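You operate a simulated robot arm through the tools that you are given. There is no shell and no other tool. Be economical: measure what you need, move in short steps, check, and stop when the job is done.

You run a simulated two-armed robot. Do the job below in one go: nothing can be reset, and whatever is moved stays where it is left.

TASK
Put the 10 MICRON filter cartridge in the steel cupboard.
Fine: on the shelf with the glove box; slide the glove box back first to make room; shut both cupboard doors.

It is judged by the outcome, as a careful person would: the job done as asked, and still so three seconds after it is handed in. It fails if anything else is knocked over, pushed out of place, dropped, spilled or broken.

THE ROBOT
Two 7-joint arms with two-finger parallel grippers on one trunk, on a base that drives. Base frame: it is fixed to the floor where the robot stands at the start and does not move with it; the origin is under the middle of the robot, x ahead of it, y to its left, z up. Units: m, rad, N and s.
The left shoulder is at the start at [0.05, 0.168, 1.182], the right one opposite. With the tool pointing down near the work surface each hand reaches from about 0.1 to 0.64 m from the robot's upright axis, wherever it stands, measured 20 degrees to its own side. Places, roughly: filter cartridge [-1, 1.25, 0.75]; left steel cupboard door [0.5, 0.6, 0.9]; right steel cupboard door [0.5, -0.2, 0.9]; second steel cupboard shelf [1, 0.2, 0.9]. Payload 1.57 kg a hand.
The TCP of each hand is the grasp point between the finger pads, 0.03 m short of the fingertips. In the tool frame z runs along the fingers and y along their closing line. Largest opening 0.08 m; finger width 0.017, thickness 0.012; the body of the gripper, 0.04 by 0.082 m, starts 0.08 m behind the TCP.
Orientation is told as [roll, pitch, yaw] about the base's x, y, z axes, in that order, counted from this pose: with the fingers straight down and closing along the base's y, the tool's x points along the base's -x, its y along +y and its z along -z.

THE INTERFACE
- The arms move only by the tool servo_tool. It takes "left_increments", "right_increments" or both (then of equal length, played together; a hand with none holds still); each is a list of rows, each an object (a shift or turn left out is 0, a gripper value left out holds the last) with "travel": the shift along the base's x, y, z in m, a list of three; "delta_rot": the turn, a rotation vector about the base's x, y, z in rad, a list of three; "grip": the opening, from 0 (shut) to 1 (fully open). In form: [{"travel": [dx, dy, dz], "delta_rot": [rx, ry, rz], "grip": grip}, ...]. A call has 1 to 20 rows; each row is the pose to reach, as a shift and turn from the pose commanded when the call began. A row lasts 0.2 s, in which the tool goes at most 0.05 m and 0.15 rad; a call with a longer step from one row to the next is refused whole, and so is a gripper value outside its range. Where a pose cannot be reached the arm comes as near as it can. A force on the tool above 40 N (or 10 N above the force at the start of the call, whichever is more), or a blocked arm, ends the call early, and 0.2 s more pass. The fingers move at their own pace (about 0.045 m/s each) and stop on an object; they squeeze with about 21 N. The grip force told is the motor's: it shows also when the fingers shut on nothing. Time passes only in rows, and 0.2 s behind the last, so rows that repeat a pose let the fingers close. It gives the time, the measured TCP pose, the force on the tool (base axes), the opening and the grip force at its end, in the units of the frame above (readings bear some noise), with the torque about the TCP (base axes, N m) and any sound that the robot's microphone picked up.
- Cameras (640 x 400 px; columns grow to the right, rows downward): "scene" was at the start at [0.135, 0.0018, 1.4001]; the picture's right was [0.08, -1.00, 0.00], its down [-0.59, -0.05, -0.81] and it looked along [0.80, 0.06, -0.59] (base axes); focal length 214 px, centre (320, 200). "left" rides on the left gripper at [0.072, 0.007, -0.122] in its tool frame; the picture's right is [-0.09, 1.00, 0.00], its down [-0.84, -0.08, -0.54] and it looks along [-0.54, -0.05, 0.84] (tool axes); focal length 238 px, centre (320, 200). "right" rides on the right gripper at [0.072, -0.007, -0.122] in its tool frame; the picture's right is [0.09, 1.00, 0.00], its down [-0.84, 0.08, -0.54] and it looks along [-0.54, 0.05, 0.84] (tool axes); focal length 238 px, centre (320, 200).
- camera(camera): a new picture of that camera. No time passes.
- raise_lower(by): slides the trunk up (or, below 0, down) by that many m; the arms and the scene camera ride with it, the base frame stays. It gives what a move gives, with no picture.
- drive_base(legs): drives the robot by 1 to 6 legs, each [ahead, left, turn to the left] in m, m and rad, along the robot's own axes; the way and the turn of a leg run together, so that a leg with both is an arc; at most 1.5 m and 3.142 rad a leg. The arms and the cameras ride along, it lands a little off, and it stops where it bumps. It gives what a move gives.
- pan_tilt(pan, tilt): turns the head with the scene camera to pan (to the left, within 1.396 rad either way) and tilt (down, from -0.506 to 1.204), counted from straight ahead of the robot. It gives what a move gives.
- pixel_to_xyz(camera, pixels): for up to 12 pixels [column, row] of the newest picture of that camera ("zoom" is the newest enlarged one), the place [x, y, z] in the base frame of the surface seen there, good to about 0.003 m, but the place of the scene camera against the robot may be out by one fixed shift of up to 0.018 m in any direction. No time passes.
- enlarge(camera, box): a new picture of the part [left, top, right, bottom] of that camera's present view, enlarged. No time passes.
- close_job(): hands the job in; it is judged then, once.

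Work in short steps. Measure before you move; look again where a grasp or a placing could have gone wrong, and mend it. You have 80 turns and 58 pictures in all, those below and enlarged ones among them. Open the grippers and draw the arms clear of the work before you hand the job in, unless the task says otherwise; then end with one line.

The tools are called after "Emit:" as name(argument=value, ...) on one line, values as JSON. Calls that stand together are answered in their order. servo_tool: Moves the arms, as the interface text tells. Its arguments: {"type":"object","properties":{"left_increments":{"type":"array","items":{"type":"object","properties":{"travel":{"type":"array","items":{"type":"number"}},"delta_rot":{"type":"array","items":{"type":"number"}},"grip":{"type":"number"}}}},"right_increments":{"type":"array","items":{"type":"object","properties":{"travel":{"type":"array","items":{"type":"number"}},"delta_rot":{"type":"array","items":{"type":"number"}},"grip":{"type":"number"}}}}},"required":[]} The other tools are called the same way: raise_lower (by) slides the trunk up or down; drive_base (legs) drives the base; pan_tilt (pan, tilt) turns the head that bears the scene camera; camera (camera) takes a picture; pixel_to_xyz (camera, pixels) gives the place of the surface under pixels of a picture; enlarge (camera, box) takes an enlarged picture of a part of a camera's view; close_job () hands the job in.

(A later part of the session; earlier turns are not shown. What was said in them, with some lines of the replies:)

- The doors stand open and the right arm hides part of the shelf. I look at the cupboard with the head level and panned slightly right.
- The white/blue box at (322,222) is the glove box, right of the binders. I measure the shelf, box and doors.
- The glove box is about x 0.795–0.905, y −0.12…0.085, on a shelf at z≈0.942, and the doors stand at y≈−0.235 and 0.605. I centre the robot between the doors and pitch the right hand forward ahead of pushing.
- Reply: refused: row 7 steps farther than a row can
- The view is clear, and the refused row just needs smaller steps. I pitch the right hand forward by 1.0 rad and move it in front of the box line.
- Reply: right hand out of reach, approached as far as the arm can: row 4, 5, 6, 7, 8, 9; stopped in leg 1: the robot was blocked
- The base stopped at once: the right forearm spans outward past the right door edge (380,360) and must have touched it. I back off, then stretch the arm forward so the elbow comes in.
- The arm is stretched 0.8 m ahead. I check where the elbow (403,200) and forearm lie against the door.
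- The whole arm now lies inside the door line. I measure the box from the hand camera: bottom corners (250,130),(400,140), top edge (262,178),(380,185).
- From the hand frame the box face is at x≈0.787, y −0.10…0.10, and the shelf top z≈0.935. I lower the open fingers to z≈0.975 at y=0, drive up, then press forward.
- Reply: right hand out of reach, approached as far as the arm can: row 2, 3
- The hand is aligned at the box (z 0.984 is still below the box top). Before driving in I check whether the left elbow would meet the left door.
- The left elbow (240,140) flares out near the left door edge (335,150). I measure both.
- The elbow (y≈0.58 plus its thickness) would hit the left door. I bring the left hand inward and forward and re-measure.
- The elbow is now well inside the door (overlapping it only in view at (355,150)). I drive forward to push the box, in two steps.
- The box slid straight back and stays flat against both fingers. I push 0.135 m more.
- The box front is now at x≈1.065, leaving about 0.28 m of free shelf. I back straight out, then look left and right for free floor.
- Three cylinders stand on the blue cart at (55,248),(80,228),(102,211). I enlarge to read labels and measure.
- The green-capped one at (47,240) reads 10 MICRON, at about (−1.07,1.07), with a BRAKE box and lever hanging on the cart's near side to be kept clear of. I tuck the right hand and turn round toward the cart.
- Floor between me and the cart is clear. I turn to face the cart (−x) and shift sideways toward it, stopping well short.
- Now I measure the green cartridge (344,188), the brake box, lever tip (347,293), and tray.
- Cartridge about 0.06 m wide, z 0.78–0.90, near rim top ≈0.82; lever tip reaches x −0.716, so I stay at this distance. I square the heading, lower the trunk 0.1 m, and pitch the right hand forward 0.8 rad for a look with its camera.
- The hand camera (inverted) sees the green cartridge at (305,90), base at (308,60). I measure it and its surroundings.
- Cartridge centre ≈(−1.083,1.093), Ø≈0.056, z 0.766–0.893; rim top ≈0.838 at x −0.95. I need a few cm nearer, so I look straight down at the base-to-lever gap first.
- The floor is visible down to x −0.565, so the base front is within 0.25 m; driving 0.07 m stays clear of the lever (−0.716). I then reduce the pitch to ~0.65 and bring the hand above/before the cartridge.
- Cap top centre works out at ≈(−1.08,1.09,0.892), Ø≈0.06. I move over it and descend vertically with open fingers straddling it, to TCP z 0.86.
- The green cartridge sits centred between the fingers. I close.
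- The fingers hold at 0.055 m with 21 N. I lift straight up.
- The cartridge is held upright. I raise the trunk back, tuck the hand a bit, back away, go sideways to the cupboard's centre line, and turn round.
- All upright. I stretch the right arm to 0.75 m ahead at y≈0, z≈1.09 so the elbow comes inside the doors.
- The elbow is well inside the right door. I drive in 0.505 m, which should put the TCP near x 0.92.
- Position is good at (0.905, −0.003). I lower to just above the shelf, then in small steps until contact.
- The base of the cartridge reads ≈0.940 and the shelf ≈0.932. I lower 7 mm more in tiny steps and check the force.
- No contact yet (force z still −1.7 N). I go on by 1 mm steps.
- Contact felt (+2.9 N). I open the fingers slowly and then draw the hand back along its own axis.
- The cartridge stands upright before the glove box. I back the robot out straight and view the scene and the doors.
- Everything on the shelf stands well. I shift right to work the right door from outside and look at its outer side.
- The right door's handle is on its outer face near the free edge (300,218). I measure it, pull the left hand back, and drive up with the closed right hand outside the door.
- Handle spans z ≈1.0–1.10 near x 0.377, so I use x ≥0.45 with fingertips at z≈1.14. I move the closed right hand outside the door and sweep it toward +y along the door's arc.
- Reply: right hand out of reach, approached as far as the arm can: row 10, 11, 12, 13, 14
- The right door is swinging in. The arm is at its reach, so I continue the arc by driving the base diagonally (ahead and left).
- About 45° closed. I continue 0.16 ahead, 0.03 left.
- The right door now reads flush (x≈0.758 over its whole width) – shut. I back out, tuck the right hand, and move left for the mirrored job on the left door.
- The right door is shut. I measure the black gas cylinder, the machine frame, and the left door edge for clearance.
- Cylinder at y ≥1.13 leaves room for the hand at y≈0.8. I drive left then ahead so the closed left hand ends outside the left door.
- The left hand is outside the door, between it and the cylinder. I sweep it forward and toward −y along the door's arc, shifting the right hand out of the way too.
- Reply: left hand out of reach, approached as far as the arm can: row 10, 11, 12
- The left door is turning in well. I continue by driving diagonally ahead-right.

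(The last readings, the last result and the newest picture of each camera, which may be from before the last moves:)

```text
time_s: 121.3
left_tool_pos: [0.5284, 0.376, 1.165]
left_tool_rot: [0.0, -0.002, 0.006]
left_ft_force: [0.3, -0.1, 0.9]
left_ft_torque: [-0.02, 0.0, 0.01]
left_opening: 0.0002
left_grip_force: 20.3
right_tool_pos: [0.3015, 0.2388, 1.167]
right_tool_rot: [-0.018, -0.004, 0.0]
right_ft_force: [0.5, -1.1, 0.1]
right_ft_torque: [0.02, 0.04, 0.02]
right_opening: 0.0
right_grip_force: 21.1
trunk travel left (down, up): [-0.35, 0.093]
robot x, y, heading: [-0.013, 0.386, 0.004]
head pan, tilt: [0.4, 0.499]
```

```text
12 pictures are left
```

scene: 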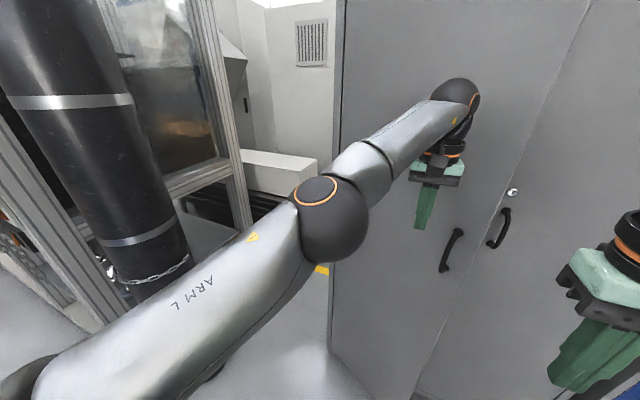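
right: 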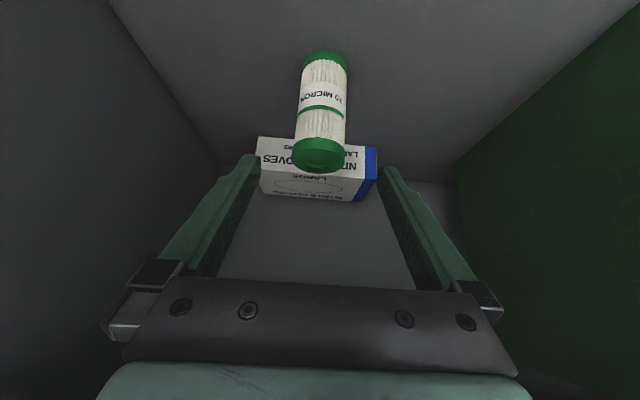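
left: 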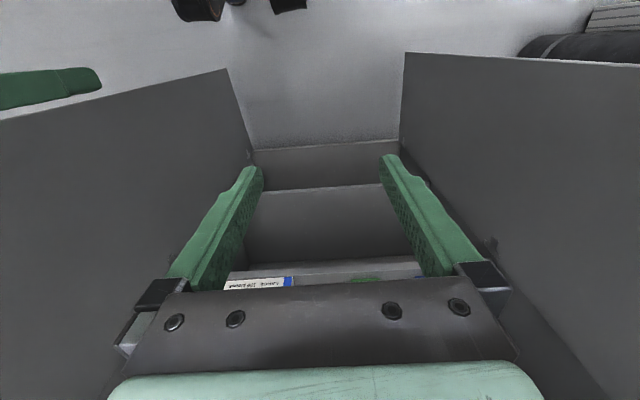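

The left door is moving toward shut; I measure its plane before the last push.

Emit:
pixel_to_xyz(camera="scene", pixels=[[380, 80], [500, 80], [400, 270], [480, 220], [560, 60], [600, 120], [560, 280]])

Emit:
drive_base(legs=[[0.15, -0.03, 0]])

Emit:
camera(camera="scene")

Emit:
pixel_to_xyz(camera="scene", pixels=[[380, 80], [500, 80], [400, 270], [480, 220], [560, 60], [600, 120], [560, 280]])

```text
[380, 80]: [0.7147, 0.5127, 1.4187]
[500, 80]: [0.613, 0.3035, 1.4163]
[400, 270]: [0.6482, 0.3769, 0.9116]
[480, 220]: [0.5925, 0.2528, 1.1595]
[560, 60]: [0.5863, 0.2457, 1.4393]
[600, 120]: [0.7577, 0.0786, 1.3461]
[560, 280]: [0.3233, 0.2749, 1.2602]
```

```text
time_s: 122.7
left_tool_pos: [0.6808, 0.3479, 1.166]
left_tool_rot: [-0.002, -0.003, 0.008]
left_ft_force: [0.9, -1.2, 0.9]
left_ft_torque: [0.01, 0.02, -0.01]
left_opening: 0.0
left_grip_force: 21.1
right_tool_pos: [0.4537, 0.2092, 1.1668]
right_tool_rot: [-0.02, -0.002, 0.002]
right_ft_force: [-0.2, 0.1, 0.0]
right_ft_torque: [0.0, 0.0, -0.02]
right_opening: 0.0001
right_grip_force: 20.9
trunk travel left (down, up): [-0.35, 0.093]
robot x, y, heading: [0.1361, 0.3543, 0.004]
head pan, tilt: [0.4, 0.499]
```

```text
11 pictures are left
```

scene: 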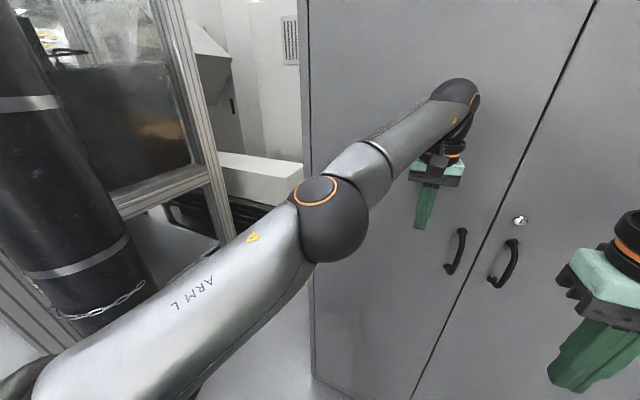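

```text
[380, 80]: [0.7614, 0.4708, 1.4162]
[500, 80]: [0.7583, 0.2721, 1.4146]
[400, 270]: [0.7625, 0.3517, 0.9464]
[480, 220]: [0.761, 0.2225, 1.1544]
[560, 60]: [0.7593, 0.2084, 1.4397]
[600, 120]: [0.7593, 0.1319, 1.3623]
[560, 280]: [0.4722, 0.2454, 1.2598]
```

Both doors now lie in one plane (x≈0.76), shut. I back away, open the grippers, and take a last look.

Emit:
drive_base(legs=[[-0.5, -0.1, 0]])

Emit:
servo_tool(left_increments=[{"travel": [-0.04, 0, 0.01], "grip": 1}, {"travel": [-0.08, 0, 0.02], "grip": 1}, {"travel": [-0.12, 0, 0.03], "grip": 1}, {"travel": [-0.16, 0, 0.03], "grip": 1}, {"travel": [-0.16, 0, 0.03], "grip": 1}], right_increments=[{"grip": 1}, {"grip": 1}, {"grip": 1}, {"grip": 1}, {"grip": 1}])

Emit:
pan_tilt(pan=0, tilt=0.4)

Emit:
camera(camera="scene")

Emit:
pixel_to_xyz(camera="scene", pixels=[[250, 60], [310, 60], [330, 60], [390, 60], [310, 250], [340, 250], [260, 250], [390, 250]])

```text
time_s: 125.7
left_tool_pos: [0.1724, 0.2454, 1.1656]
left_tool_rot: [-0.003, -0.004, 0.018]
left_ft_force: [0.2, 0.2, 0.1]
left_ft_torque: [-0.02, -0.02, 0.0]
left_opening: 0.0003
left_grip_force: 20.6
right_tool_pos: [-0.0532, 0.1053, 1.1671]
right_tool_rot: [-0.02, -0.003, 0.012]
right_ft_force: [-0.2, -0.8, -0.2]
right_ft_torque: [0.0, -0.02, 0.04]
right_opening: 0.0
right_grip_force: 21.1
trunk travel left (down, up): [-0.35, 0.093]
robot x, y, heading: [-0.3701, 0.2505, 0.017]
head pan, tilt: [0.4, 0.499]
```

```text
time_s: 126.9
left_tool_pos: [0.1331, 0.2327, 1.2263]
left_tool_rot: [-0.003, -0.012, 0.015]
left_ft_force: [0.2, -0.3, 0.5]
left_ft_torque: [0.04, 0.01, 0.0]
left_opening: 0.0799
left_grip_force: 0.2
left hand out of reach, approached as far as the arm can: row 1, 2, 3, 4
right_tool_pos: [-0.0527, 0.1044, 1.1669]
right_tool_rot: [-0.018, -0.003, 0.014]
right_ft_force: [1.8, 0.0, 0.4]
right_ft_torque: [0.01, -0.01, 0.0]
right_opening: 0.0799
right_grip_force: 0.1
trunk travel left (down, up): [-0.35, 0.093]
robot x, y, heading: [-0.3736, 0.2489, 0.017]
head pan, tilt: [0.4, 0.499]
```

```text
time_s: 127.8
left_tool_pos: [0.1341, 0.234, 1.2268]
left_tool_rot: [-0.002, -0.014, 0.015]
left_ft_force: [-0.8, 1.1, 0.6]
left_ft_torque: [0.01, 0.02, 0.01]
left_opening: 0.0798
left_grip_force: 0.0
right_tool_pos: [-0.0521, 0.1049, 1.1661]
right_tool_rot: [-0.019, -0.003, 0.013]
right_ft_force: [0.5, 0.4, 1.4]
right_ft_torque: [-0.01, 0.02, -0.02]
right_opening: 0.0799
right_grip_force: 0.0
trunk travel left (down, up): [-0.35, 0.093]
robot x, y, heading: [-0.3681, 0.2494, 0.02]
head pan, tilt: [0.0, 0.4]
```

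```text
10 pictures are left
```

scene: 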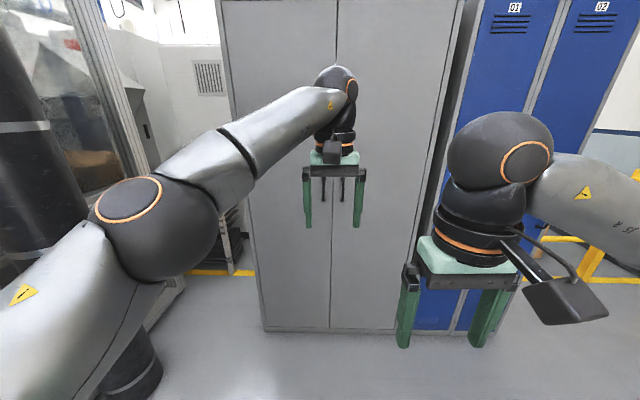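

```text
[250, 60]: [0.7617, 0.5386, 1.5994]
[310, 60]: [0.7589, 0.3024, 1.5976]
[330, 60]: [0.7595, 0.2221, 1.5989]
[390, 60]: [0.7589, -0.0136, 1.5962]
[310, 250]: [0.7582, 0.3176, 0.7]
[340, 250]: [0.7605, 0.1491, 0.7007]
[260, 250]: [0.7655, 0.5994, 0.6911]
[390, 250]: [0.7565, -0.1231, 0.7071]
```

Both doors are shut flush (all points at x≈0.76), the grippers are open and the arms are clear. I hand the job in.

Emit:
close_job()

```text
The job is handed in.
```

The 10 MICRON cartridge stands upright on the shelf in front of the glove box, which I slid back first; both cupboard doors are shut, and the job is handed in.
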